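You operate a simulated robot arm through the tools that you are given. There is no shell and no other tool. Be economical: measure what you need, move in short steps, check, and stop when the job is done.

You run a simulated two-armed robot. Do the job below in one go: nothing can be reset, and whatever is moved stays where it is left.

JOB
Unlock the cassette, draw the green and blue windows into the blue tray, then hold the cassette and lock it. Where these are worked on the way, their far stop is far enough and under half their travel is too little: cassette lock.

It is judged by the outcome, as a careful person would: the job done as asked, and still so three seconds after it is handed in. It fails if anything else is knocked over, pushed out of place, dropped, spilled or broken.

ROBOT AND FRAMES
Two 6-joint arms with two-finger parallel grippers on one trunk, on a base that drives. Base frame: it is fixed to the floor where the robot stands at the start and does not move with it; the origin is under the middle of the robot, x ahead of it, y to its left, z up. Lengths are in mm, angles in rad, forces in N, time in s.
The left shoulder is at the start at [60, 187, 1097], the right one opposite. With the tool pointing down near the work surface each hand reaches from about 200 to 620 mm from the robot's upright axis, wherever it stands, measured 20 degrees to its own side. Places, roughly: cassette lock [600, 0, 800]; tray [400, 500, 800]. Payload 1.57 kg a hand.
Tool frame (each hand has its own): the origin (TCP) lies between the finger pads and is the grasp point; the fingertips stand 30 mm ahead of it; z points along the fingers, y is the line along which they close. Largest opening 110 mm; finger width 24, thickness 12; the body of the gripper, 48 by 112 mm, starts 78 mm behind the TCP.
Orientation is told as [roll, pitch, yaw] about the base's x, y, z axes, in that order, counted from this pose: with the fingers straight down and closing along the base's y, the tool's x points along the base's -x, its y along +y and its z along -z.

CONTROLS
- The arms move only by the tool drive_tool. It takes "left_motion", "right_motion" or both (then of equal length, played together; a hand with none holds still); each is a list of rows, each an object (a shift or turn left out is 0, a gripper value left out holds the last) with "turn": the turn, a rotation vector about the base's x, y, z in units of 5 degrees (1.0 is 5 degrees), a list of three; "slide": the shift along the base's x, y, z in units of 50 mm (1.0 is 50 mm), a list of three; "grip": the opening in per cent of the stroke, from 0 (shut) to 100 (fully open). In form: [{"turn": [rx, ry, rz], "slide": [x, y, z], "grip": grip}, ...]. A call has 1 to 10 rows; each row shifts and turns the commanded pose from where the row before left it. A call with a number of a shift or a turn outside -1 to 1 is refused whole. Each row takes 0.2 s and may step no farther than 50 mm and 0.15 rad from the row before; otherwise, or with a gripper value out of range, the whole call is refused. A pose out of reach is approached as far as the arm can. The call stops where the force on the tool passes 40 N (or 10 N more than at its start, if that is more) or the arm is blocked; 0.2 s more then pass. The fingers move at their own pace (about 153 mm/s each) and stop on an object; they squeeze with about 37 N. The grip force told is the motor's: it shows also when the fingers shut on nothing. Time passes only in rows, and 0.2 s behind the last, so rows that do not move let the fingers close. The reply holds the time, the measured pose of the TCP, the force on the tool along the base axes, the opening and the grip force, in the units named above and with some noise, with the torque about the TCP (base axes, N m) and any sound that the robot's microphone picked up.
- Cameras (640 x 400 px; columns grow to the right, rows downward): "scene" is now at [5.3, 22.8, 1630.3]; the picture's right is [0.33, -0.94, 0.00], its down [-0.79, -0.28, -0.54] and it looks along [0.51, 0.18, -0.84] (base axes); focal length 263 px, centre (320, 200). "left" rides on the left gripper at [70, -16, -141] in its tool frame; the picture's right is [0.23, 0.97, 0.00], its down [-0.86, 0.20, -0.48] and it looks along [-0.47, 0.11, 0.88] (tool axes); focal length 222 px, centre (320, 200). "right" rides on the right gripper at [70, 16, -141] in its tool frame; the picture's right is [-0.23, 0.97, 0.00], its down [-0.86, -0.20, -0.48] and it looks along [-0.47, -0.11, 0.88] (tool axes); focal length 222 px, centre (320, 200). There is no depth. A picture from a camera that has moved, and an enlarged one, comes with that camera's place and axes in the base frame and with its lens.
- get_image(camera): a new picture of that camera. No time passes.
- slide_trunk(by): slides the trunk up (or, below 0, down) by that many mm; the arms and the scene camera ride with it, the base frame stays. It gives what a move gives, with no picture.
- drive_base(legs): drives the robot by 1 to 6 legs, each [ahead, left, turn to the left] in mm, mm and rad, along the robot's own axes; the way and the turn of a leg run together, so that a leg with both is an arc; at most 1500 mm and 3.142 rad a leg. The arms and the cameras ride along, it lands a little off, and it stops where it bumps. It gives what a move gives.
- head_to(pan, tilt): turns the head with the scene camera to pan (to the left, within 1.501 rad either way) and tilt (down, from -0.506 to 1.204), counted from straight ahead of the robot. It gives what a move gives.
- enlarge(camera, box): a new picture of the part [left, top, right, bottom] of that camera's present view, enlarged. No time passes.
- hand_in(): hands the job in; it is judged then, once.

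Go step by step. Nothing tells you exact positions but the pictures and the camera data: compare them with the known pose of the tool, close in by small moves and look again before you grip or let go. The budget is 120 turns and 100 pictures, counting those below and the enlarged ones. Unless the task says otherwise, let go and move clear before handing in, and close with one line.

The tools are called after ">>>" as a command line: name --argument value ..., lists and objects as JSON in quotes. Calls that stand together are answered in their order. drive_tool: Moves the arms, as the interface text tells. Its arguments: {"type":"object","properties":{"left_motion":{"type":"array","items":{"type":"object","properties":{"turn":{"type":"array","items":{"type":"number"}},"slide":{"type":"array","items":{"type":"number"}},"grip":{"type":"number"}}}},"right_motion":{"type":"array","items":{"type":"object","properties":{"turn":{"type":"array","items":{"type":"number"}},"slide":{"type":"array","items":{"type":"number"}},"grip":{"type":"number"}}}}},"required":[]} The other tools are called the same way: slide_trunk (by) slides the trunk up or down; drive_base (legs) drives the base; head_to (pan, tilt) turns the head that bears the scene camera; get_image (camera) takes a picture; enlarge (camera, box) takes an enlarged picture of a part of a camera's view; hand_in () hands the job in.

At the start:

```text
time: 0.0
left_position: [431.5, 243.7, 1039.5]
left_tcp_rot: [0.002, -0.002, -0.001]
left_force: [0.0, 0.5, -1.0]
left_wrist_torque: [0.0, -0.01, 0.01]
left_gripper_width: 110.1
left_gripper_force: 0.0
right_position: [328.4, -102.4, 1051.3]
right_tcp_rot: [0.001, -0.002, 0.001]
right_force: [0.4, 0.0, -0.9]
right_wrist_torque: [-0.01, 0.03, 0.0]
right_gripper_width: 110.1
right_gripper_force: 0.1
trunk travel left (down, up): [-725.0, 265.0]
robot x, y, heading: [1.1, -0.8, 0.001]
head pan, tilt: [0.333, 0.997]
```

scene: 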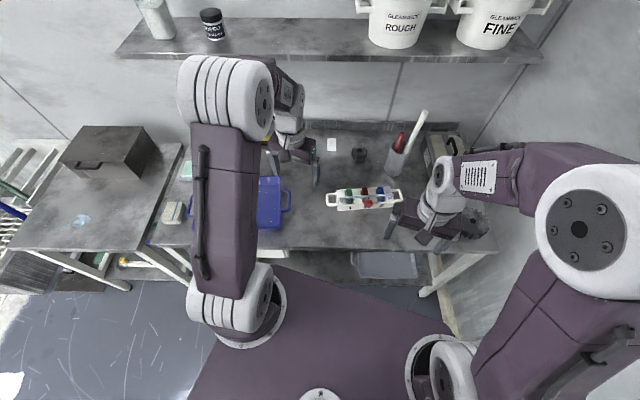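
right: 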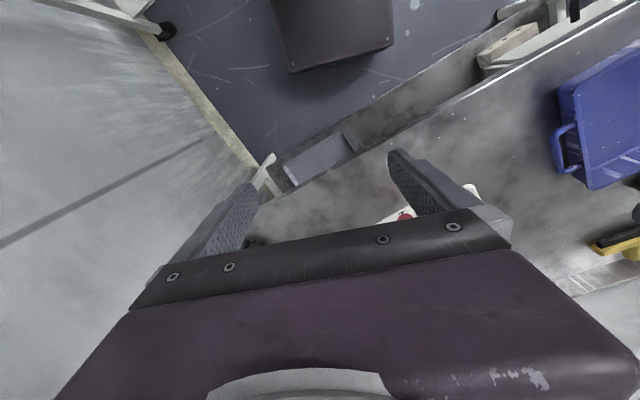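
left: 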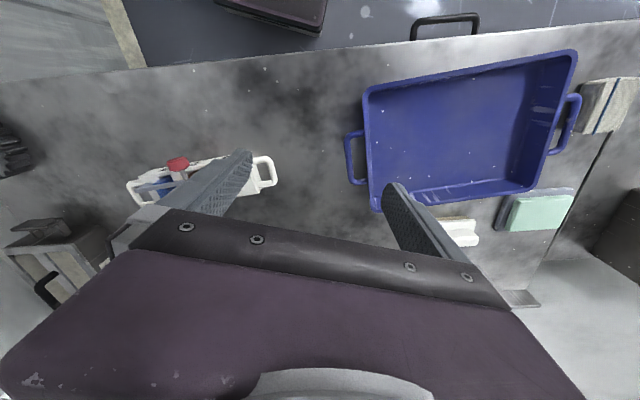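

I see a white cassette with handles on the bench, with coloured pieces on it, and a blue tray to its left. I'll look closer at it.

>>> enlarge --camera "scene" --box '[310, 160, 420, 230]'

>>> enlarge --camera "left" --box '[110, 130, 290, 240]'

```text
5.71 times, centred on (365, 195) of scene
camera zoom: at [5.3, 22.8, 1630.3], right [0.33, -0.94, 0.0], down [-0.79, -0.28, -0.54], along [0.51, 0.18, -0.84], focal length 1504 px, centre (63, 229)
```

zoom: 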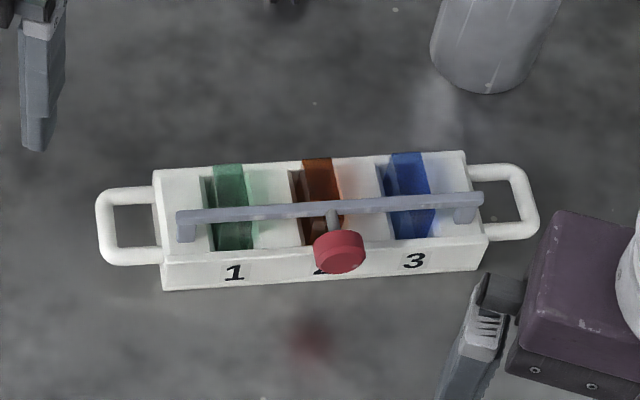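

```text
3.56 times, centred on (200, 185) of left
camera zoom: at [361.1, 226.6, 1181.5], right [-0.23, 0.97, 0.0], down [0.85, 0.2, 0.48], along [0.47, 0.11, -0.88], focal length 790 px, centre (747, 253)
```

zoom: 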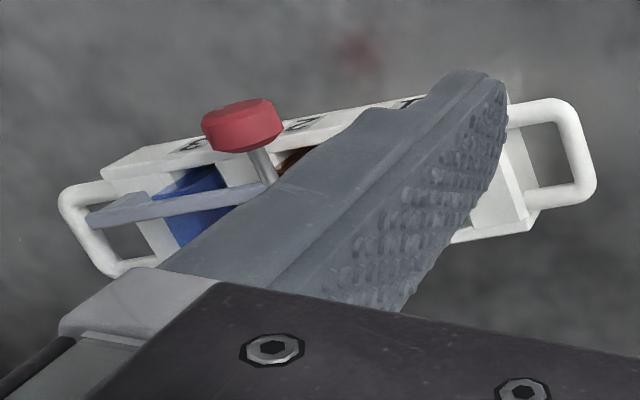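

Knob is near [538, 25, 823] by triangulation; the cassette's long axis runs about 22° off base y. I'll bring the left hand camera above it for a better look.

>>> drive_tool --left_motion '[{"slide": [0.5, -0.7, -0.1]}, {"slide": [0.5, -0.7, -0.1]}, {"slide": [0.5, -0.7, -0.1]}, {"slide": [0.5, -0.7, -0.1]}, {"slide": [0.5, -0.7, -0.1]}]'

>>> get_image --camera "left"

>>> get_image --camera "right"

```text
time: 1.2
left_position: [554.4, 67.9, 1014.2]
left_tcp_rot: [0.004, -0.001, 0.002]
left_force: [0.3, -0.1, 0.7]
left_wrist_torque: [0.01, 0.03, -0.01]
left_gripper_width: 110.1
left_gripper_force: 0.1
right_position: [329.3, -103.2, 1049.2]
right_tcp_rot: [0.002, 0.002, 0.0]
right_force: [-0.6, -0.6, -0.6]
right_wrist_torque: [0.01, -0.01, 0.01]
right_gripper_width: 109.5
right_gripper_force: 0.0
trunk travel left (down, up): [-725.0, 265.0]
robot x, y, heading: [1.6, 2.4, -0.001]
head pan, tilt: [0.333, 0.997]
```

```text
94 pictures are left
camera left: at [485.1, 50.4, 1155.5], right [-0.23, 0.97, 0.0], down [0.86, 0.2, 0.48], along [0.47, 0.11, -0.88], focal length 222 px, centre (320, 200)
```

left: 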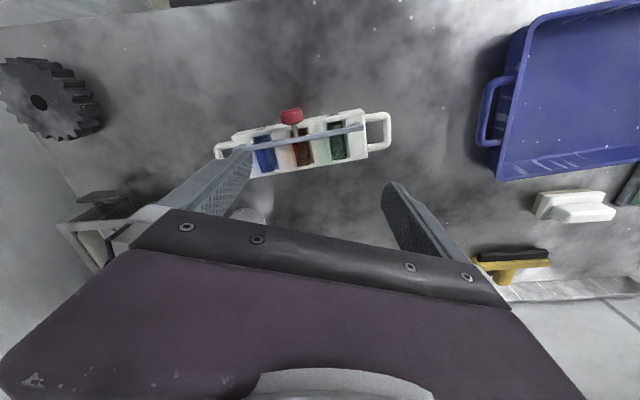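

```text
93 pictures are left
camera right: at [259.7, -87.5, 1190.7], right [0.23, 0.97, 0.0], down [0.86, -0.2, 0.48], along [0.47, -0.11, -0.88], focal length 222 px, centre (320, 200)
```

right: 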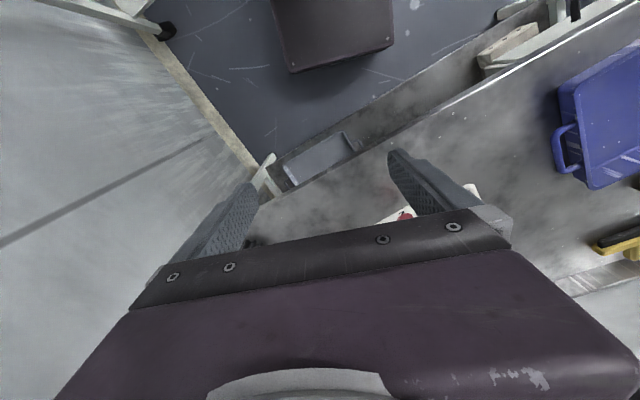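

>>> enlarge --camera "left" --box '[205, 85, 405, 210]'

>>> enlarge --camera "scene" --box '[310, 160, 420, 230]'

```text
3.20 times, centred on (305, 148) of left
camera zoom: at [485.1, 50.4, 1155.5], right [-0.23, 0.97, 0.0], down [0.86, 0.2, 0.48], along [0.47, 0.11, -0.88], focal length 711 px, centre (368, 368)
```

zoom: 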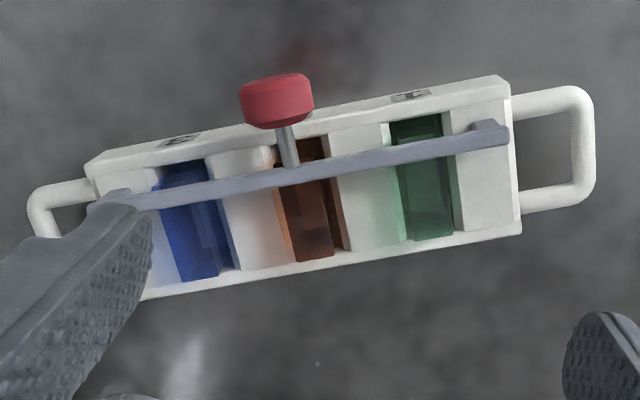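

```text
5.71 times, centred on (365, 195) of scene
camera zoom: at [7.0, 21.4, 1630.4], right [0.33, -0.94, 0.0], down [-0.79, -0.27, -0.54], along [0.51, 0.18, -0.84], focal length 1504 px, centre (63, 229)
```

zoom: 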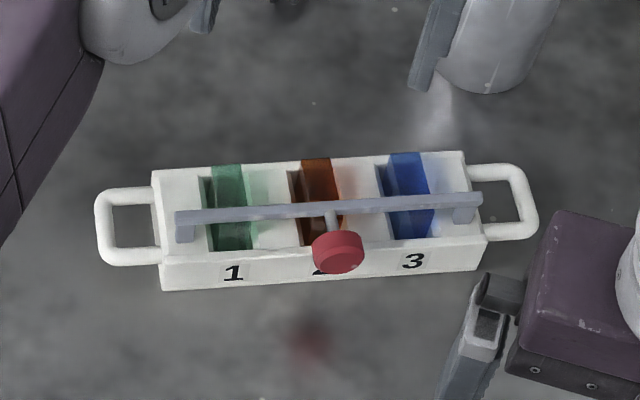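

The bar with posts stands at the front edge with a red knob on a horizontal stem facing the robot, near [540, 23, 820]. I'll take a low view from the front with the right hand camera.

>>> drive_tool --right_motion '[{"turn": [0, -1, 0], "slide": [0.12, 0.16, -0.36]}, {"turn": [0, -1, 0], "slide": [0.12, 0.16, -0.36]}, {"turn": [0, -1, 0], "slide": [0.12, 0.16, -0.36]}, {"turn": [0, -1, 0], "slide": [0.12, 0.16, -0.36]}, {"turn": [0, -1, 0], "slide": [0.12, 0.16, -0.36]}, {"turn": [0, -1, 0], "slide": [0.12, 0.16, -0.36]}, {"turn": [0, -1, 0], "slide": [0.12, 0.16, -0.36]}, {"turn": [0, -1, 0], "slide": [0.12, 0.16, -0.36]}, {"turn": [0, -1, 0], "slide": [0.12, 0.16, -0.36]}, {"turn": [0, -1, 0]}]'

>>> get_image --camera "right"

```text
time: 3.4
left_position: [553.1, 68.2, 1015.5]
left_tcp_rot: [0.002, -0.003, 0.0]
left_force: [-0.5, 0.6, 0.0]
left_wrist_torque: [0.0, -0.02, 0.02]
left_gripper_width: 109.7
left_gripper_force: 0.0
right_position: [418.5, -10.1, 961.9]
right_tcp_rot: [-0.054, -0.773, 0.004]
right_force: [0.1, -0.9, 0.7]
right_wrist_torque: [0.0, 0.01, -0.01]
right_gripper_width: 109.9
right_gripper_force: 0.1
right hand out of reach, approached as far as the arm can: row 4, 5, 7, 8, 9, 10
trunk travel left (down, up): [-725.0, 265.0]
robot x, y, heading: [0.1, -3.5, -0.0]
head pan, tilt: [0.333, 0.997]
```

```text
90 pictures are left
camera right: at [270.9, 13.1, 1013.7], right [0.19, 0.97, 0.12], down [0.27, -0.17, 0.95], along [0.94, -0.15, -0.3], focal length 222 px, centre (320, 200)
```

right: 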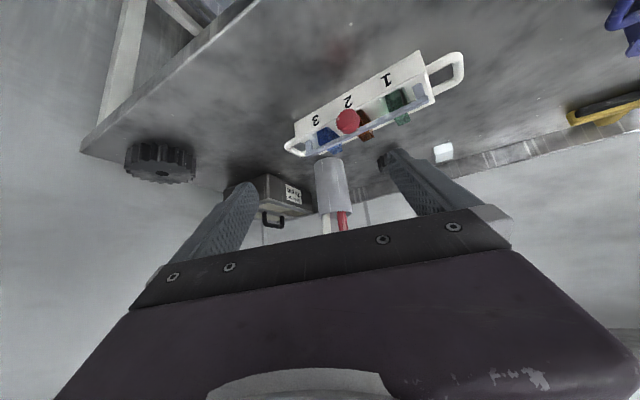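

>>> enlarge --camera "right" --box '[275, 40, 475, 165]'

```text
3.20 times, centred on (375, 102) of right
camera zoom: at [270.9, 13.1, 1013.7], right [0.19, 0.97, 0.12], down [0.27, -0.17, 0.95], along [0.94, -0.15, -0.3], focal length 711 px, centre (144, 512)
```

zoom: 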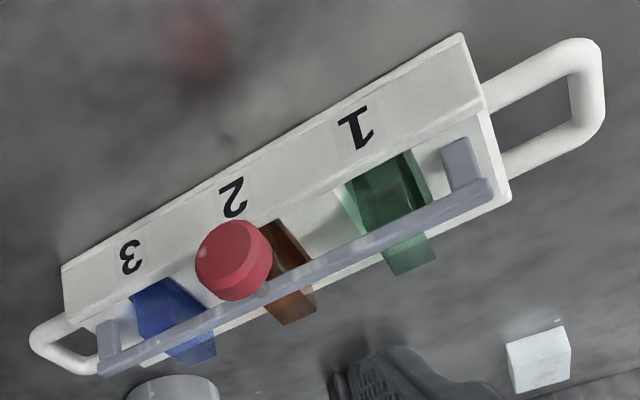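

The windows stand up through slots beneath a bar on two posts. I'll put the left hand over the left handle rail (about [536,177,775]) with yaw 24°, and level the right hand again.

>>> drive_tool --left_motion '[{"slide": [-0.07, 0.44, -0.2], "turn": [0, 0, 0.95], "grip": 45}, {"slide": [-0.07, 0.44, -0.4], "turn": [0, 0, 0.95]}, {"slide": [-0.07, 0.44, -0.4], "turn": [0, 0, 0.95]}, {"slide": [-0.07, 0.44, -0.4], "turn": [0, 0, 0.95]}, {"slide": [-0.07, 0.44, -0.4], "turn": [0, 0, 0.95]}, {}, {}, {}, {}, {}]' --right_motion '[{"turn": [0, 1, 0]}, {"turn": [0, 1, 0]}, {"turn": [0, 1, 0]}, {"turn": [0, 1, 0]}, {"turn": [0, 1, 0]}, {"turn": [0, 1, 0]}, {"turn": [0, 1, 0]}, {"turn": [0, 1, 0]}, {"turn": [0, 1, 0]}, {"turn": [0, 1, 0]}]'

>>> get_image --camera "left"

>>> get_image --camera "scene"

```text
time: 5.6
left_position: [537.8, 179.1, 924.4]
left_tcp_rot: [0.003, 0.0, 0.415]
left_force: [0.0, 0.4, -0.3]
left_wrist_torque: [0.0, 0.01, 0.0]
left_gripper_width: 49.4
left_gripper_force: 0.0
right_position: [418.4, -11.2, 960.9]
right_tcp_rot: [-0.042, 0.1, 0.0]
right_force: [0.4, -0.3, 0.3]
right_wrist_torque: [0.04, 0.0, 0.0]
right_gripper_width: 110.0
right_gripper_force: 0.1
trunk travel left (down, up): [-725.0, 265.0]
robot x, y, heading: [2.9, 0.9, -0.003]
head pan, tilt: [0.333, 0.997]
```

```text
88 pictures are left
camera left: at [481.5, 135.3, 1065.7], right [-0.6, 0.8, 0.0], down [0.7, 0.53, 0.48], along [0.38, 0.29, -0.88], focal length 222 px, centre (320, 200)
```

left: 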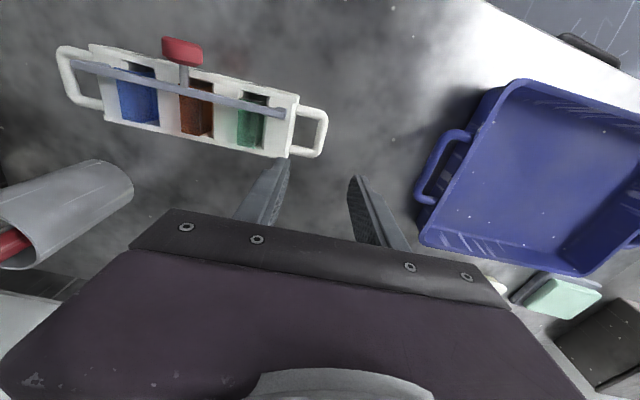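

```text
87 pictures are left
camera scene: at [6.3, 22.9, 1630.3], right [0.33, -0.94, 0.0], down [-0.79, -0.28, -0.54], along [0.51, 0.18, -0.84], focal length 263 px, centre (320, 200)
```

scene: 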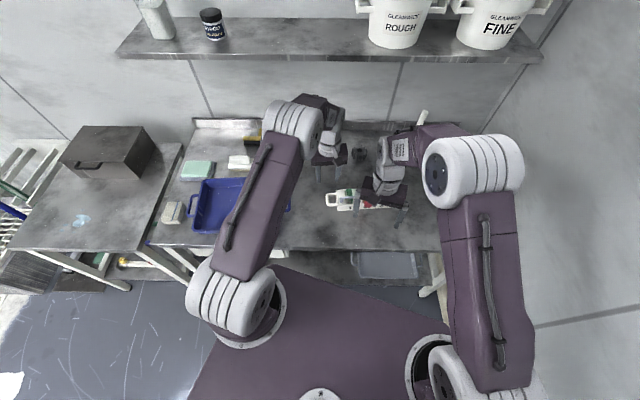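

>>> enlarge --camera "left" --box '[50, 25, 340, 205]'

```text
2.21 times, centred on (195, 115) of left
camera zoom: at [481.5, 135.3, 1065.7], right [-0.6, 0.8, 0.0], down [0.7, 0.53, 0.48], along [0.38, 0.29, -0.88], focal length 490 px, centre (596, 388)
```

zoom: 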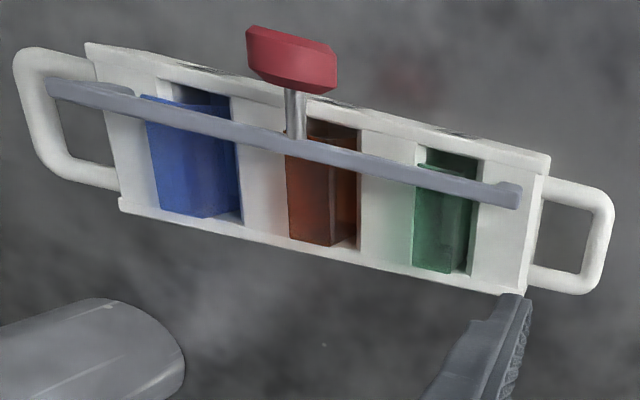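

Alignment looks right over the handle rail. I'll lower the left hand most of the way and look, while bringing the right hand's tool down-pointing and yawed.

>>> drive_tool --left_motion '[{"slide": [0, 0, -0.5]}, {"slide": [0, 0, -0.5]}, {"slide": [0, 0, -0.5]}, {"slide": [0, 0, -0.3]}, {}]' --right_motion '[{"turn": [0.48, -1.15, 0.95]}, {"turn": [0, 0, 0.95]}, {"turn": [0, 0, 0.95]}, {"turn": [0, 0, 0.95]}, {"turn": [0, 0, 0.95]}]'

>>> get_image --camera "left"

```text
refused: -1.15 is not a number from -1 to 1
```

```text
85 pictures are left
camera left: at [481.5, 135.3, 1065.7], right [-0.6, 0.8, 0.0], down [0.7, 0.53, 0.48], along [0.38, 0.29, -0.88], focal length 222 px, centre (320, 200)
```

left: 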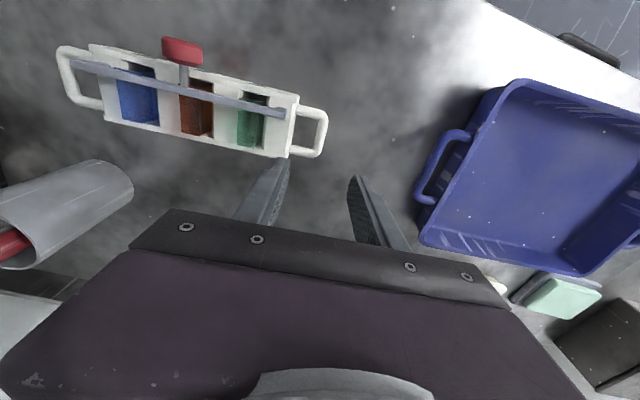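

The call was refused for one turn number; I'll split it.

>>> drive_tool --left_motion '[{"slide": [0, 0, -0.5]}, {"slide": [0, 0, -0.5]}, {"slide": [0, 0, -0.5]}, {"slide": [0, 0, -0.3]}, {}]' --right_motion '[{"turn": [0.24, -0.57, 0.95]}, {"turn": [0.24, -0.57, 0.95]}, {"turn": [0, 0, 0.95]}, {"turn": [0, 0, 0.95]}, {"turn": [0, 0, 0.95]}]'

>>> get_image --camera "left"

>>> get_image --camera "right"

```text
time: 6.8
left_position: [538.6, 178.2, 834.4]
left_tcp_rot: [0.001, -0.002, 0.415]
left_force: [0.5, -0.8, 0.6]
left_wrist_torque: [0.01, -0.01, 0.01]
left_gripper_width: 49.3
left_gripper_force: 0.1
right_position: [417.3, -9.9, 960.5]
right_tcp_rot: [-0.011, -0.004, 0.418]
right_force: [0.2, 0.7, 0.0]
right_wrist_torque: [0.01, -0.02, 0.0]
right_gripper_width: 109.6
right_gripper_force: 0.2
trunk travel left (down, up): [-725.0, 265.0]
robot x, y, heading: [-5.2, -1.7, 0.0]
head pan, tilt: [0.333, 0.997]
```

```text
84 pictures are left
camera left: at [481.1, 135.4, 976.1], right [-0.6, 0.8, 0.0], down [0.7, 0.53, 0.48], along [0.38, 0.29, -0.88], focal length 222 px, centre (320, 200)
```

left: 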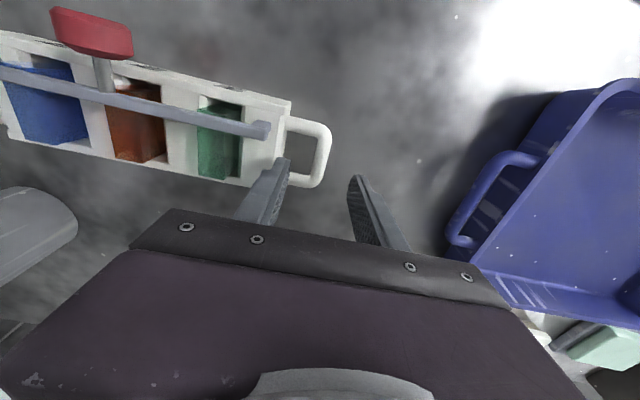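

```text
83 pictures are left
camera right: at [346.5, -23.0, 1101.7], right [-0.19, 0.98, -0.01], down [0.86, 0.17, 0.48], along [0.48, 0.08, -0.88], focal length 222 px, centre (320, 200)
```

right: 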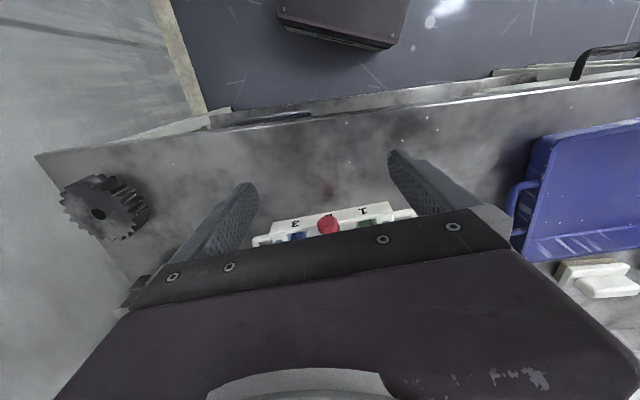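

The left hand needs about 9 mm toward the cassette front and a smaller opening so that the inner finger fits in the loop. I'll adjust, lower to just above the rail, and look.

>>> drive_tool --left_motion '[{"slide": [-0.16, -0.07, 0], "grip": 25}, {"slide": [0, 0, -0.3]}, {}]'

>>> enlarge --camera "left" --box '[200, 80, 440, 230]'

```text
time: 7.6
left_position: [531.3, 173.8, 819.9]
left_tcp_rot: [0.001, -0.001, 0.416]
left_force: [-0.3, 0.4, 1.4]
left_wrist_torque: [0.0, 0.0, 0.0]
left_gripper_width: 27.3
left_gripper_force: 0.1
right_position: [418.1, -10.6, 960.1]
right_tcp_rot: [-0.009, -0.004, 0.419]
right_force: [0.4, 0.0, 0.3]
right_wrist_torque: [0.01, 0.01, 0.01]
right_gripper_width: 110.2
right_gripper_force: 0.0
trunk travel left (down, up): [-725.0, 265.0]
robot x, y, heading: [-2.6, 0.4, -0.002]
head pan, tilt: [0.333, 0.997]
```

```text
2.67 times, centred on (320, 155) of left
camera zoom: at [473.2, 131.0, 960.6], right [-0.6, 0.8, 0.0], down [0.7, 0.53, 0.48], along [0.38, 0.29, -0.88], focal length 592 px, centre (320, 320)
```

zoom: 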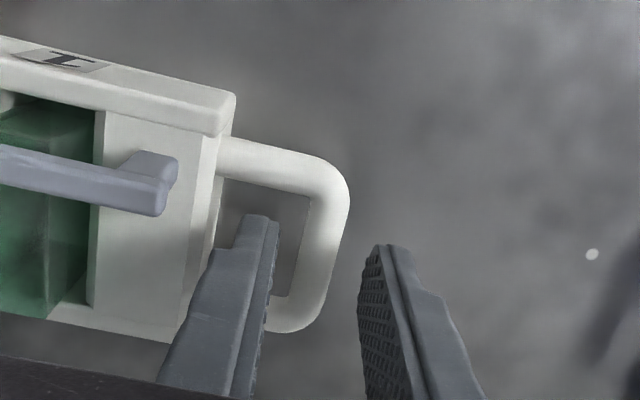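

The fingers straddle the rail properly. Lowering about 23 mm and closing.

>>> drive_tool --left_motion '[{"slide": [0, 0, -0.2]}, {"slide": [0, 0, -0.2]}, {"slide": [0, 0, -0.06]}, {}]'

>>> enlarge --camera "left" --box '[200, 80, 440, 230]'

```text
time: 8.6
left_position: [530.1, 175.8, 795.9]
left_tcp_rot: [0.001, -0.003, 0.417]
left_force: [-0.5, -0.1, 0.2]
left_wrist_torque: [-0.02, 0.02, 0.02]
left_gripper_width: 27.5
left_gripper_force: 0.1
right_position: [418.1, -11.1, 960.8]
right_tcp_rot: [-0.011, -0.003, 0.418]
right_force: [-0.6, 0.2, -0.4]
right_wrist_torque: [0.02, 0.0, -0.01]
right_gripper_width: 109.9
right_gripper_force: 0.1
trunk travel left (down, up): [-725.0, 265.0]
robot x, y, heading: [0.8, -2.5, -0.006]
head pan, tilt: [0.333, 0.997]
```

```text
2.67 times, centred on (320, 155) of left
camera zoom: at [473.0, 131.1, 938.1], right [-0.6, 0.8, 0.0], down [0.7, 0.53, 0.48], along [0.38, 0.29, -0.88], focal length 592 px, centre (320, 320)
```

zoom: 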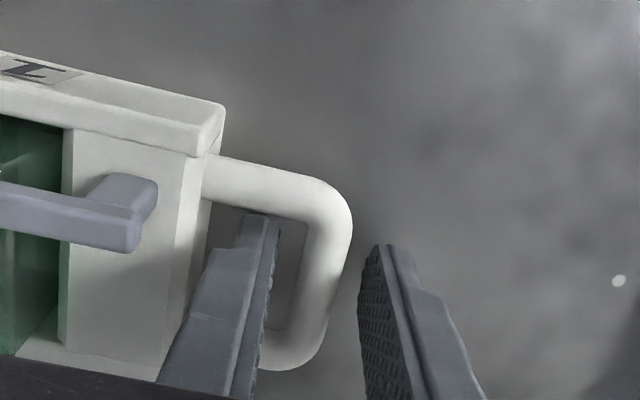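

>>> drive_tool --left_motion '[{"grip": 0}, {}, {}]'

>>> enlarge --camera "left" --box '[200, 80, 440, 230]'

```text
time: 9.4
left_position: [530.0, 175.0, 797.0]
left_tcp_rot: [0.002, 0.0, 0.416]
left_force: [0.7, -1.1, 0.3]
left_wrist_torque: [0.02, -0.08, -0.07]
left_gripper_width: 11.7
left_gripper_force: 28.6
right_position: [417.9, -10.5, 961.3]
right_tcp_rot: [-0.01, -0.004, 0.417]
right_force: [-0.4, -0.7, 0.6]
right_wrist_torque: [0.03, -0.02, 0.01]
right_gripper_width: 109.6
right_gripper_force: 0.0
trunk travel left (down, up): [-725.0, 265.0]
robot x, y, heading: [-3.0, 2.6, 0.001]
head pan, tilt: [0.333, 0.997]
```

```text
2.67 times, centred on (320, 155) of left
camera zoom: at [473.0, 130.9, 938.2], right [-0.6, 0.8, 0.0], down [0.7, 0.53, 0.48], along [0.38, 0.29, -0.88], focal length 592 px, centre (320, 320)
```

zoom: 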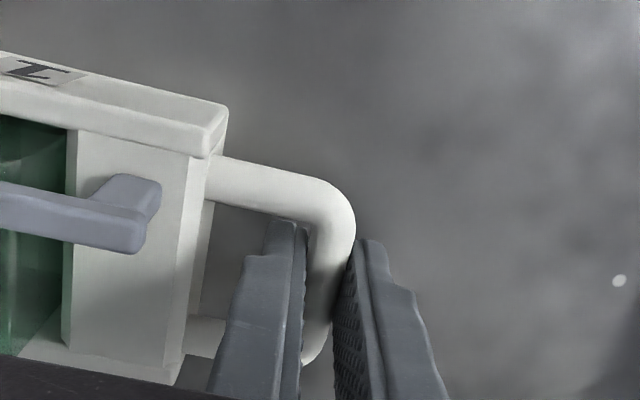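

Handle is gripped (11.7 mm). Now the right hand goes above the knob.

>>> drive_tool --right_motion '[{"slide": [0.61, 0.17, -0.3], "grip": 60}, {"slide": [0.61, 0.17, -0.4]}, {"slide": [0.61, 0.17, -0.4]}, {"slide": [0.61, 0.17, -0.4]}, {}]'

>>> get_image --camera "right"

>>> get_image --camera "left"

```text
time: 10.6
left_position: [530.4, 175.4, 797.4]
left_tcp_rot: [0.003, -0.002, 0.416]
left_force: [-0.9, 0.3, 0.7]
left_wrist_torque: [-0.12, 0.29, -0.15]
left_gripper_width: 11.3
left_gripper_force: 29.7
right_position: [540.4, 22.5, 886.3]
right_tcp_rot: [-0.011, -0.002, 0.417]
right_force: [-0.6, -1.0, -0.8]
right_wrist_torque: [-0.01, 0.0, -0.03]
right_gripper_width: 65.9
right_gripper_force: 0.0
trunk travel left (down, up): [-725.0, 265.0]
robot x, y, heading: [-0.8, 0.1, -0.004]
head pan, tilt: [0.333, 0.997]
```

```text
79 pictures are left
camera right: at [469.1, 10.4, 1027.0], right [-0.19, 0.98, -0.01], down [0.86, 0.17, 0.48], along [0.48, 0.08, -0.88], focal length 222 px, centre (320, 200)
```

right: 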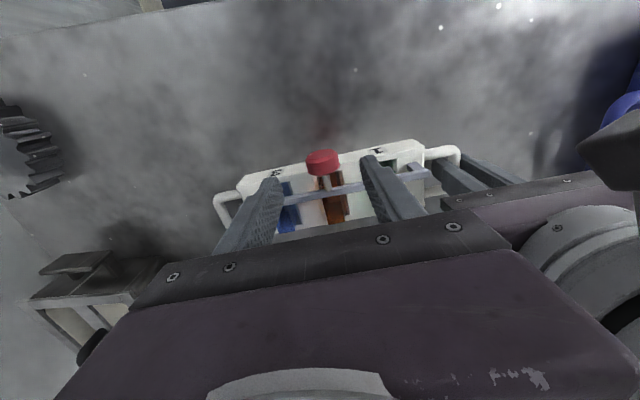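

```text
78 pictures are left
camera left: at [472.9, 131.3, 938.2], right [-0.6, 0.8, 0.0], down [0.7, 0.53, 0.48], along [0.38, 0.29, -0.88], focal length 222 px, centre (320, 200)
```

left: 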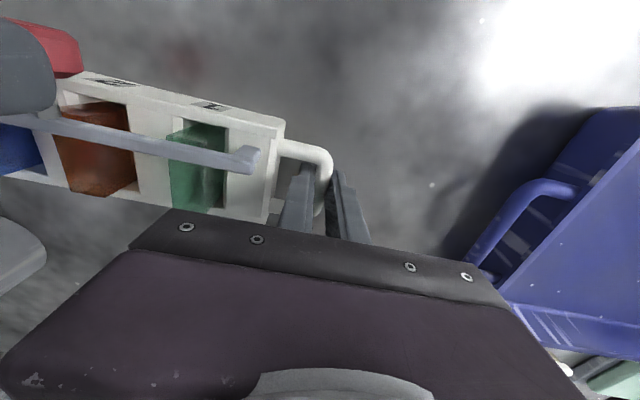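

Knob is centred under the right fingers. Lowering around it and closing.

>>> drive_tool --right_motion '[{"slide": [0, 0.02, -0.4]}, {"slide": [0, 0.02, -0.4]}, {"slide": [0, 0, -0.4]}, {}]'

>>> enlarge --camera "right" --box '[200, 100, 440, 250]'

>>> enlarge --camera "left" --box '[0, 0, 240, 150]'

```text
time: 11.6
left_position: [530.2, 175.2, 796.4]
left_tcp_rot: [0.004, -0.001, 0.416]
left_force: [0.0, 1.3, 0.9]
left_wrist_torque: [-0.05, 0.02, -0.09]
left_gripper_width: 11.7
left_gripper_force: 28.6
right_position: [540.4, 25.4, 825.5]
right_tcp_rot: [-0.01, -0.002, 0.418]
right_force: [0.0, 0.7, 0.3]
right_wrist_torque: [0.0, 0.0, -0.04]
right_gripper_width: 65.8
right_gripper_force: 0.1
trunk travel left (down, up): [-725.0, 265.0]
robot x, y, heading: [0.3, -0.0, 0.002]
head pan, tilt: [0.333, 0.997]
```

```text
2.67 times, centred on (320, 175) of right
camera zoom: at [469.6, 13.1, 966.1], right [-0.19, 0.98, -0.01], down [0.86, 0.17, 0.48], along [0.48, 0.08, -0.88], focal length 592 px, centre (320, 267)
```

zoom: 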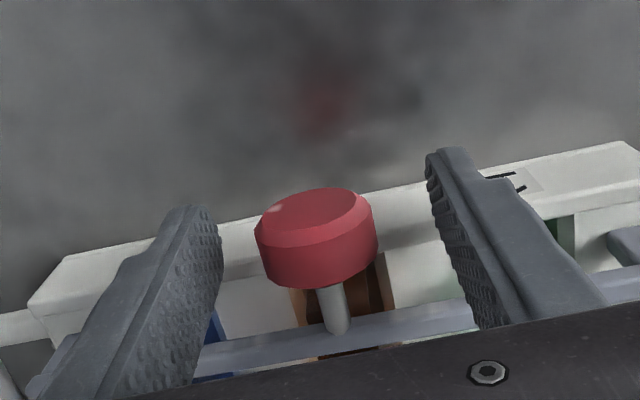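

```text
2.67 times, centred on (120, 75) of left
camera zoom: at [472.8, 131.3, 938.2], right [-0.6, 0.8, 0.0], down [0.7, 0.53, 0.48], along [0.38, 0.29, -0.88], focal length 592 px, centre (853, 533)
```

zoom: 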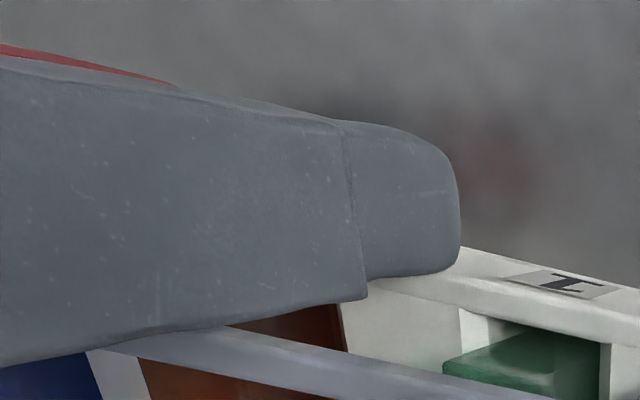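

>>> drive_tool --right_motion '[{"slide": [0, 0, -0.08], "grip": 0}, {}, {}]'

>>> enlarge --camera "right" --box '[200, 100, 440, 250]'

```text
time: 12.4
left_position: [528.9, 174.9, 796.3]
left_tcp_rot: [0.001, -0.002, 0.415]
left_force: [2.9, 6.6, -12.2]
left_wrist_torque: [0.34, -0.63, 0.09]
left_gripper_width: 11.5
left_gripper_force: 28.4
right_position: [540.4, 24.6, 824.7]
right_tcp_rot: [-0.011, -0.008, 0.418]
right_force: [-0.9, -11.4, 27.9]
right_wrist_torque: [-0.15, 0.15, 0.2]
right_gripper_width: 30.6
right_gripper_force: 37.1
trunk travel left (down, up): [-725.0, 265.0]
robot x, y, heading: [1.9, -1.4, 0.002]
head pan, tilt: [0.333, 0.997]
```

```text
2.67 times, centred on (320, 175) of right
camera zoom: at [469.3, 12.8, 964.2], right [-0.19, 0.98, -0.01], down [0.86, 0.17, 0.49], along [0.48, 0.08, -0.87], focal length 592 px, centre (320, 267)
```

zoom: 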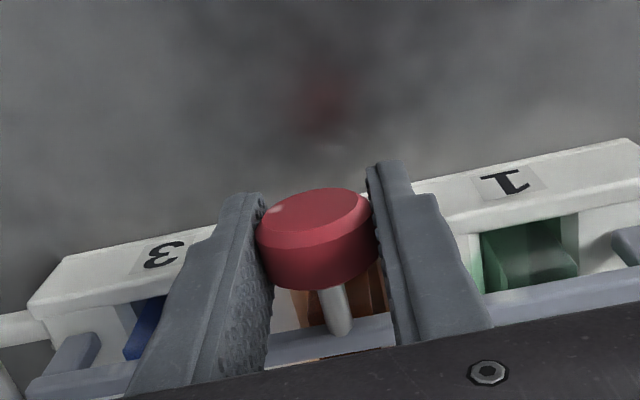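

Knob is held. I'll relieve the downward push and pull gently outward along the stem to feel the direction of travel.

>>> drive_tool --right_motion '[{"slide": [0, 0, 0.07]}, {"slide": [-0.09, -0.04, 0]}, {"slide": [-0.09, -0.04, 0]}, {}]'

>>> enlarge --camera "right" --box '[200, 100, 440, 250]'

```text
time: 13.4
left_position: [530.8, 175.0, 797.1]
left_tcp_rot: [0.002, -0.002, 0.416]
left_force: [-7.0, 13.2, 3.2]
left_wrist_torque: [-0.02, 0.2, -0.4]
left_gripper_width: 11.4
left_gripper_force: 29.1
right_position: [530.6, 21.8, 824.9]
right_tcp_rot: [-0.011, 0.001, 0.417]
right_force: [5.0, -12.5, -1.9]
right_wrist_torque: [-0.36, -0.01, -0.34]
right_gripper_width: 30.4
right_gripper_force: 37.1
trunk travel left (down, up): [-725.0, 265.0]
robot x, y, heading: [-1.5, -2.2, -0.003]
head pan, tilt: [0.333, 0.997]
```

```text
2.67 times, centred on (320, 175) of right
camera zoom: at [459.9, 9.4, 965.7], right [-0.19, 0.98, -0.01], down [0.86, 0.17, 0.48], along [0.47, 0.08, -0.88], focal length 592 px, centre (320, 267)
```

zoom: 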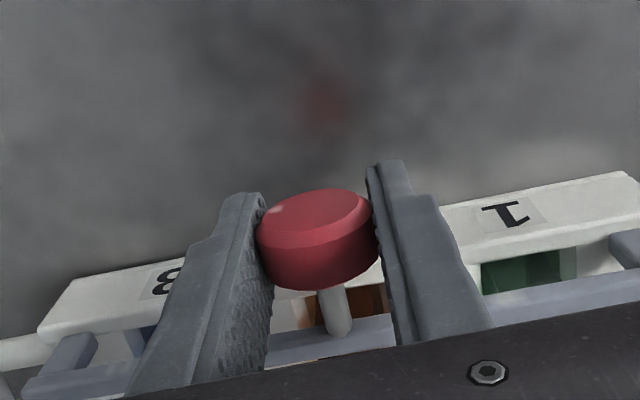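

The bar came forward about 10 mm with little force. I'll keep pulling.

>>> drive_tool --right_motion '[{"slide": [-0.09, -0.04, 0]}, {"slide": [-0.09, -0.04, 0]}, {"slide": [-0.09, -0.04, 0]}, {}]'

>>> enlarge --camera "right" --box '[200, 100, 440, 250]'

>>> enlarge --camera "left" --box '[40, 40, 280, 190]'

```text
time: 14.4
left_position: [530.0, 173.4, 796.1]
left_tcp_rot: [0.002, 0.002, 0.415]
left_force: [-11.2, -7.9, 2.7]
left_wrist_torque: [-0.16, 0.48, -0.78]
left_gripper_width: 12.0
left_gripper_force: 28.9
right_position: [517.9, 17.8, 826.4]
right_tcp_rot: [-0.008, -0.007, 0.417]
right_force: [12.7, 7.5, -6.6]
right_wrist_torque: [0.39, -0.43, -0.87]
right_gripper_width: 31.1
right_gripper_force: 37.3
trunk travel left (down, up): [-725.0, 265.0]
robot x, y, heading: [-1.8, -0.6, -0.003]
head pan, tilt: [0.333, 0.997]
```

```text
2.67 times, centred on (320, 175) of right
camera zoom: at [446.8, 4.9, 966.3], right [-0.19, 0.98, -0.01], down [0.86, 0.17, 0.49], along [0.48, 0.09, -0.87], focal length 592 px, centre (320, 267)
```

zoom: 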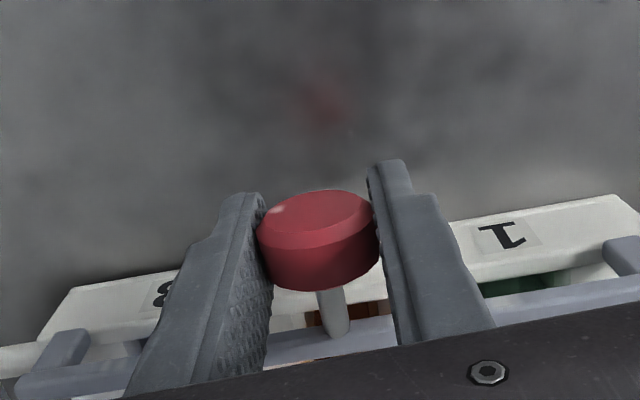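

```text
2.67 times, centred on (160, 115) of left
camera zoom: at [472.8, 130.1, 937.8], right [-0.6, 0.8, 0.0], down [0.7, 0.53, 0.48], along [0.38, 0.29, -0.88], focal length 592 px, centre (747, 427)
```

zoom: 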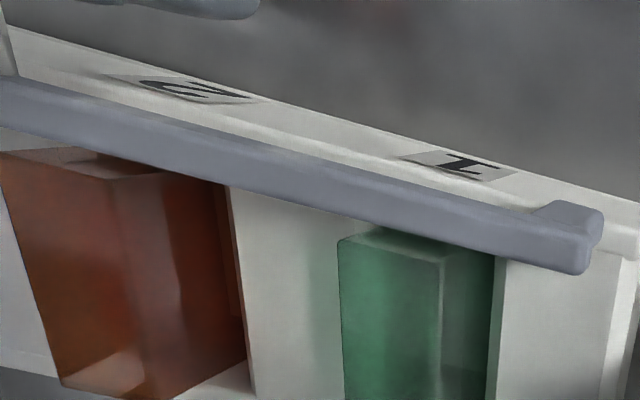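

>>> drive_tool --right_motion '[{"slide": [-0.09, -0.04, 0]}, {"slide": [-0.09, -0.04, 0]}, {}]'

>>> enlarge --camera "left" --box '[40, 40, 280, 190]'

```text
time: 15.0
left_position: [529.5, 171.3, 796.8]
left_tcp_rot: [-0.002, 0.004, 0.413]
left_force: [-6.6, -3.9, 3.0]
left_wrist_torque: [-0.05, -0.03, -0.73]
left_gripper_width: 12.9
left_gripper_force: 29.4
right_position: [511.3, 15.7, 826.0]
right_tcp_rot: [-0.005, -0.01, 0.418]
right_force: [7.2, 3.0, -8.6]
right_wrist_torque: [-0.14, 0.22, -0.31]
right_gripper_width: 31.5
right_gripper_force: 37.0
trunk travel left (down, up): [-725.0, 265.0]
robot x, y, heading: [0.0, -0.9, -0.003]
head pan, tilt: [0.333, 0.997]
stopped in row 2 (right hand): the force on the tool passed its limit at 43 N (the readings are from after the stop); the commanded pose is now the measured one
```

```text
2.67 times, centred on (160, 115) of left
camera zoom: at [472.5, 128.3, 938.0], right [-0.6, 0.8, 0.0], down [0.71, 0.53, 0.47], along [0.38, 0.29, -0.88], focal length 592 px, centre (747, 427)
```

zoom: 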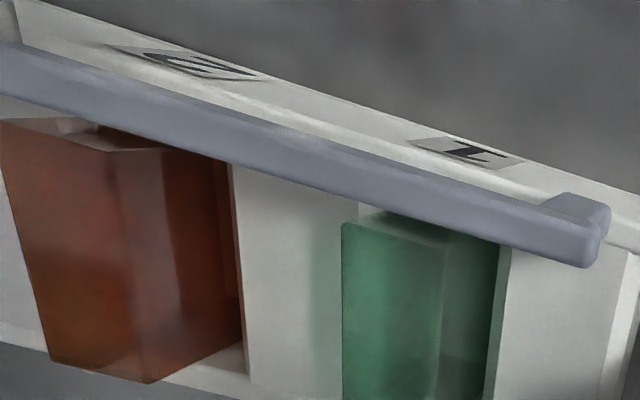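

The lock reached a hard stop after about 24 mm of travel. I'll let go of the knob, lift the right hand, back it off and inspect.

>>> drive_tool --right_motion '[{"grip": 60}, {}, {"slide": [0, 0, 0.8]}, {"slide": [0, 0, 0.9]}, {"slide": [-0.8, -0.8, 0.4]}, {"slide": [-0.8, -0.8, 0]}, {"slide": [-0.5, -0.8, 0]}, {}]'

>>> enlarge --camera "scene" --box '[310, 160, 420, 230]'

>>> get_image --camera "right"

```text
refused: row 5 steps farther than a row can; nothing moved
```

```text
5.71 times, centred on (365, 195) of scene
camera zoom: at [6.3, 22.6, 1630.3], right [0.33, -0.94, 0.0], down [-0.79, -0.28, -0.54], along [0.51, 0.18, -0.84], focal length 1504 px, centre (63, 229)
```

zoom: 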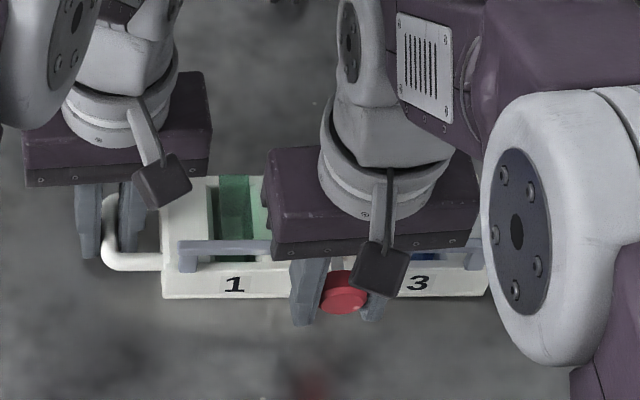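

```text
69 pictures are left
camera right: at [439.3, 2.4, 966.2], right [-0.19, 0.98, 0.0], down [0.86, 0.16, 0.49], along [0.48, 0.09, -0.87], focal length 222 px, centre (320, 200)
```

right: 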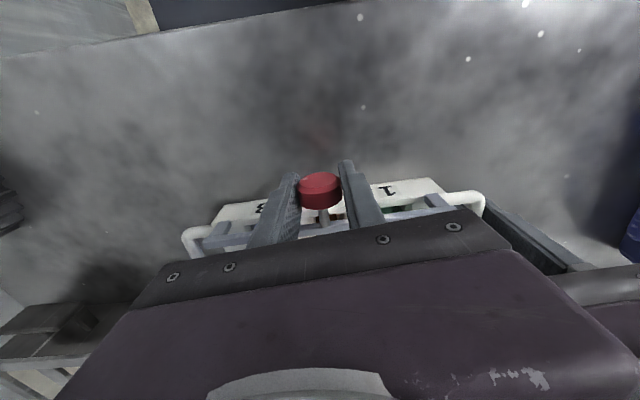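

>>> drive_tool --right_motion '[{"grip": 60}, {}, {"slide": [0, 0, 0.8]}, {"slide": [0, 0, 0.9]}, {"slide": [-0.6, -0.6, 0.3]}, {"slide": [-0.6, -0.6, 0]}, {"slide": [-0.5, -0.8, 0]}, {}]'

>>> enlarge --camera "scene" --box '[310, 160, 420, 230]'

>>> get_image --camera "right"

```text
time: 16.8
left_position: [530.2, 171.8, 797.0]
left_tcp_rot: [0.0, 0.002, 0.416]
left_force: [-1.0, -1.1, -2.1]
left_wrist_torque: [-0.14, 0.24, -0.13]
left_gripper_width: 11.5
left_gripper_force: 29.3
right_position: [426.3, -85.6, 924.2]
right_tcp_rot: [-0.009, -0.011, 0.418]
right_force: [-0.1, -0.3, 0.2]
right_wrist_torque: [-0.01, 0.01, 0.0]
right_gripper_width: 65.8
right_gripper_force: 0.1
trunk travel left (down, up): [-725.0, 265.0]
robot x, y, heading: [-0.4, -1.1, 0.002]
head pan, tilt: [0.333, 0.997]
```

```text
5.71 times, centred on (365, 195) of scene
camera zoom: at [6.0, 23.4, 1630.4], right [0.33, -0.94, 0.0], down [-0.79, -0.28, -0.54], along [0.51, 0.18, -0.84], focal length 1504 px, centre (63, 229)
```

zoom: 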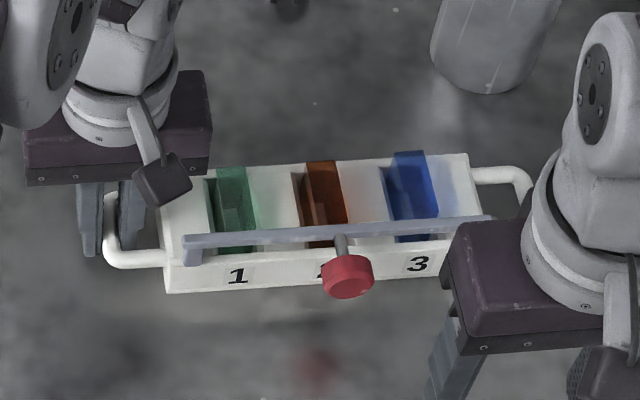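

```text
67 pictures are left
camera right: at [354.4, -98.2, 1065.0], right [-0.19, 0.98, 0.0], down [0.86, 0.17, 0.49], along [0.48, 0.09, -0.87], focal length 222 px, centre (320, 200)
```

right: 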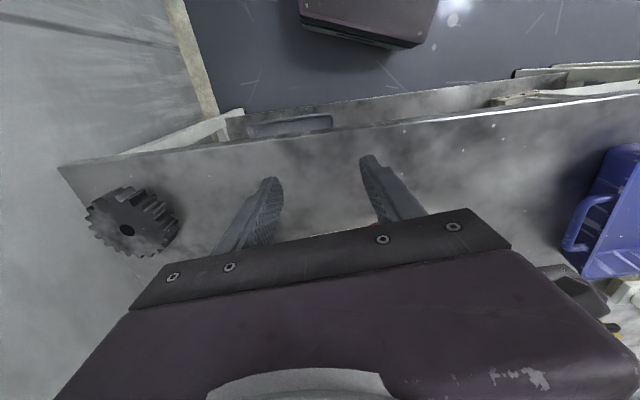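

The bar is now over the front edge and the cassette barely moved. Next I'll release the handle, raise the left hand above the green window (about [565,102]) and look down.

>>> drive_tool --left_motion '[{"grip": 28}, {}, {"slide": [0, 0, 0.8]}, {"slide": [0, 0, 0.8]}, {"slide": [0, 0, 0.4]}, {"slide": [0.35, -0.7, 0], "grip": 60}, {"slide": [0.35, -0.7, 0]}, {}]'

>>> get_image --camera "left"

>>> enlarge --camera "left" --box '[160, 60, 400, 210]'

```text
time: 18.6
left_position: [564.7, 102.9, 897.3]
left_tcp_rot: [-0.001, 0.003, 0.415]
left_force: [0.0, 1.1, 0.3]
left_wrist_torque: [-0.02, 0.03, 0.0]
left_gripper_width: 66.3
left_gripper_force: 0.0
right_position: [425.7, -85.3, 925.4]
right_tcp_rot: [-0.007, -0.01, 0.418]
right_force: [0.4, 0.0, -0.3]
right_wrist_torque: [-0.01, -0.02, 0.04]
right_gripper_width: 65.9
right_gripper_force: 0.1
trunk travel left (down, up): [-725.0, 265.0]
robot x, y, heading: [0.2, 2.7, -0.002]
head pan, tilt: [0.333, 0.997]
```

```text
66 pictures are left
camera left: at [506.7, 59.8, 1038.7], right [-0.6, 0.8, 0.0], down [0.7, 0.53, 0.48], along [0.38, 0.29, -0.88], focal length 222 px, centre (320, 200)
```

left: 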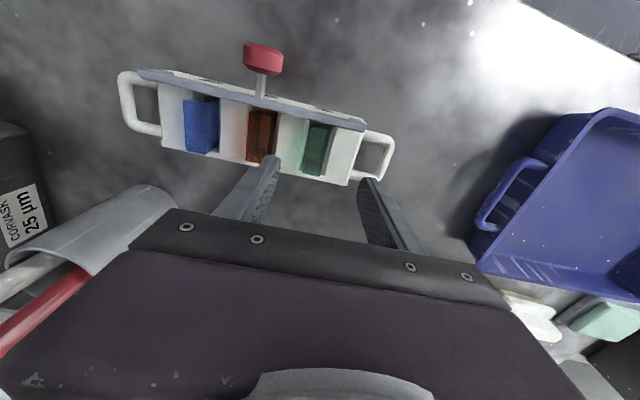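

```text
2.67 times, centred on (280, 135) of left
camera zoom: at [506.7, 59.8, 1038.7], right [-0.6, 0.8, 0.0], down [0.7, 0.53, 0.48], along [0.38, 0.29, -0.88], focal length 592 px, centre (427, 373)
```

zoom: 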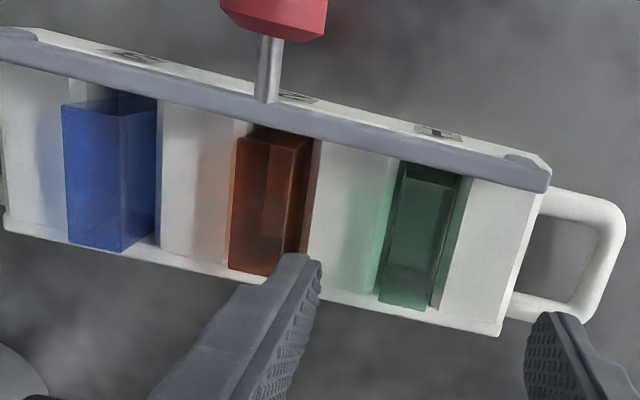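

The bar is clear of the windows. The green window's top is near z 814, centre near [560, 97]; I'll lower over it and check.

>>> drive_tool --left_motion '[{"slide": [-0.08, -0.1, -0.3], "grip": 45}, {"slide": [0, 0, -0.4]}, {"slide": [0, 0, -0.2]}, {}]'

>>> enlarge --camera "left" --box '[180, 60, 460, 235]'

```text
time: 19.6
left_position: [561.0, 96.7, 853.9]
left_tcp_rot: [-0.003, 0.001, 0.413]
left_force: [0.3, 0.0, 1.1]
left_wrist_torque: [0.0, 0.02, 0.01]
left_gripper_width: 49.6
left_gripper_force: 0.1
right_position: [426.3, -86.4, 924.9]
right_tcp_rot: [-0.006, -0.01, 0.416]
right_force: [0.9, -0.4, 1.0]
right_wrist_torque: [0.0, -0.01, -0.01]
right_gripper_width: 66.0
right_gripper_force: 0.0
trunk travel left (down, up): [-725.0, 265.0]
robot x, y, heading: [-1.2, -0.5, -0.004]
head pan, tilt: [0.333, 0.997]
```

```text
2.29 times, centred on (320, 148) of left
camera zoom: at [503.6, 53.4, 993.9], right [-0.6, 0.8, 0.0], down [0.7, 0.53, 0.48], along [0.38, 0.29, -0.88], focal length 508 px, centre (320, 320)
```

zoom: 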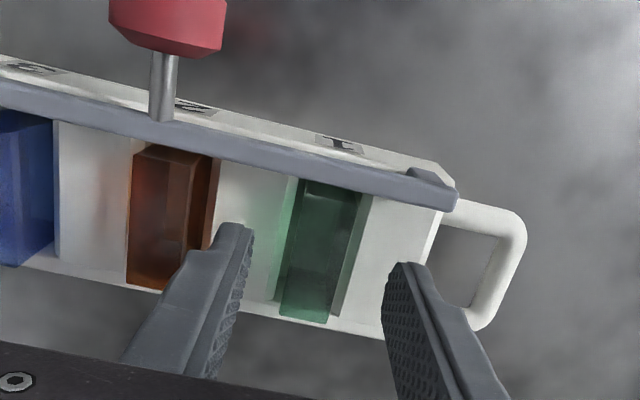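

Centred well. Lowering to z≈823 and closing.

>>> drive_tool --left_motion '[{"slide": [0, 0, -0.3]}, {"slide": [0, 0, -0.3]}, {}, {"grip": 0}, {}, {}]'

>>> enlarge --camera "left" --box '[180, 60, 460, 235]'

```text
time: 21.0
left_position: [561.5, 95.3, 825.6]
left_tcp_rot: [-0.005, -0.007, 0.414]
left_force: [8.6, -2.4, 36.3]
left_wrist_torque: [0.15, 0.01, 0.07]
left_gripper_width: 19.3
left_gripper_force: 33.7
right_position: [423.7, -87.2, 926.5]
right_tcp_rot: [-0.006, -0.012, 0.416]
right_force: [0.3, 0.2, -0.1]
right_wrist_torque: [-0.01, 0.01, 0.0]
right_gripper_width: 65.8
right_gripper_force: 0.1
trunk travel left (down, up): [-725.0, 265.0]
robot x, y, heading: [2.1, 1.3, 0.004]
head pan, tilt: [0.333, 0.997]
```

```text
2.29 times, centred on (320, 148) of left
camera zoom: at [502.2, 51.4, 966.7], right [-0.6, 0.8, -0.01], down [0.7, 0.53, 0.48], along [0.39, 0.29, -0.88], focal length 508 px, centre (320, 320)
```

zoom: 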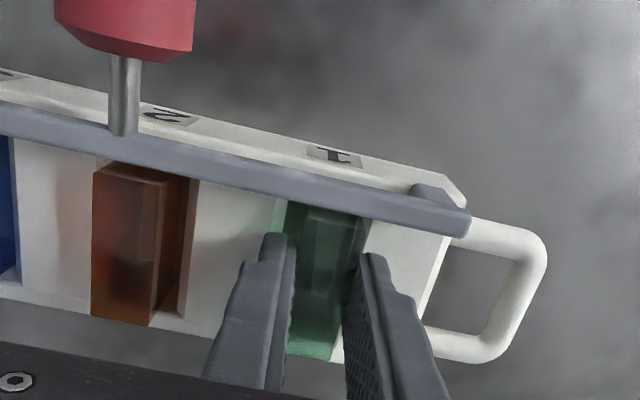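

Gripped at 19.3 mm with the tips resting on the body. I'll draw it straight up in steps.

>>> drive_tool --left_motion '[{"slide": [0, 0, 0.12]}, {"slide": [0, 0, 0.2]}, {"slide": [0, 0, 0.3]}, {}]'

>>> enlarge --camera "left" --box '[180, 60, 460, 235]'

```text
time: 22.0
left_position: [561.0, 96.0, 851.8]
left_tcp_rot: [0.002, 0.005, 0.413]
left_force: [-0.4, 0.6, -0.6]
left_wrist_torque: [-0.01, 0.01, -0.01]
left_gripper_width: 19.3
left_gripper_force: 33.2
right_position: [425.7, -84.1, 923.2]
right_tcp_rot: [-0.007, -0.008, 0.417]
right_force: [0.4, -0.4, 0.5]
right_wrist_torque: [-0.01, 0.0, 0.03]
right_gripper_width: 66.1
right_gripper_force: 0.0
trunk travel left (down, up): [-725.0, 265.0]
robot x, y, heading: [3.8, -1.7, 0.001]
head pan, tilt: [0.333, 0.997]
```

```text
2.29 times, centred on (320, 148) of left
camera zoom: at [504.1, 53.6, 993.6], right [-0.6, 0.8, 0.0], down [0.7, 0.53, 0.48], along [0.38, 0.29, -0.88], focal length 508 px, centre (320, 320)
```

zoom: 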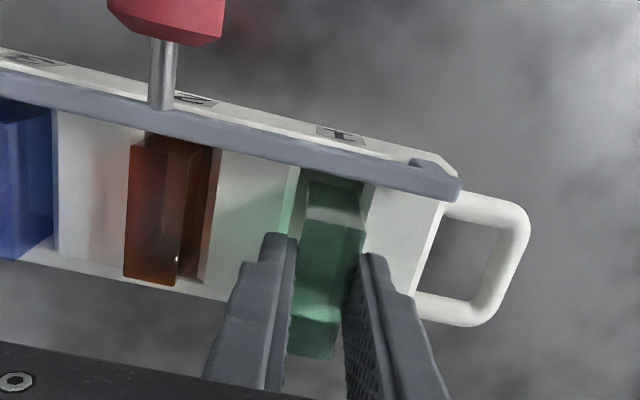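

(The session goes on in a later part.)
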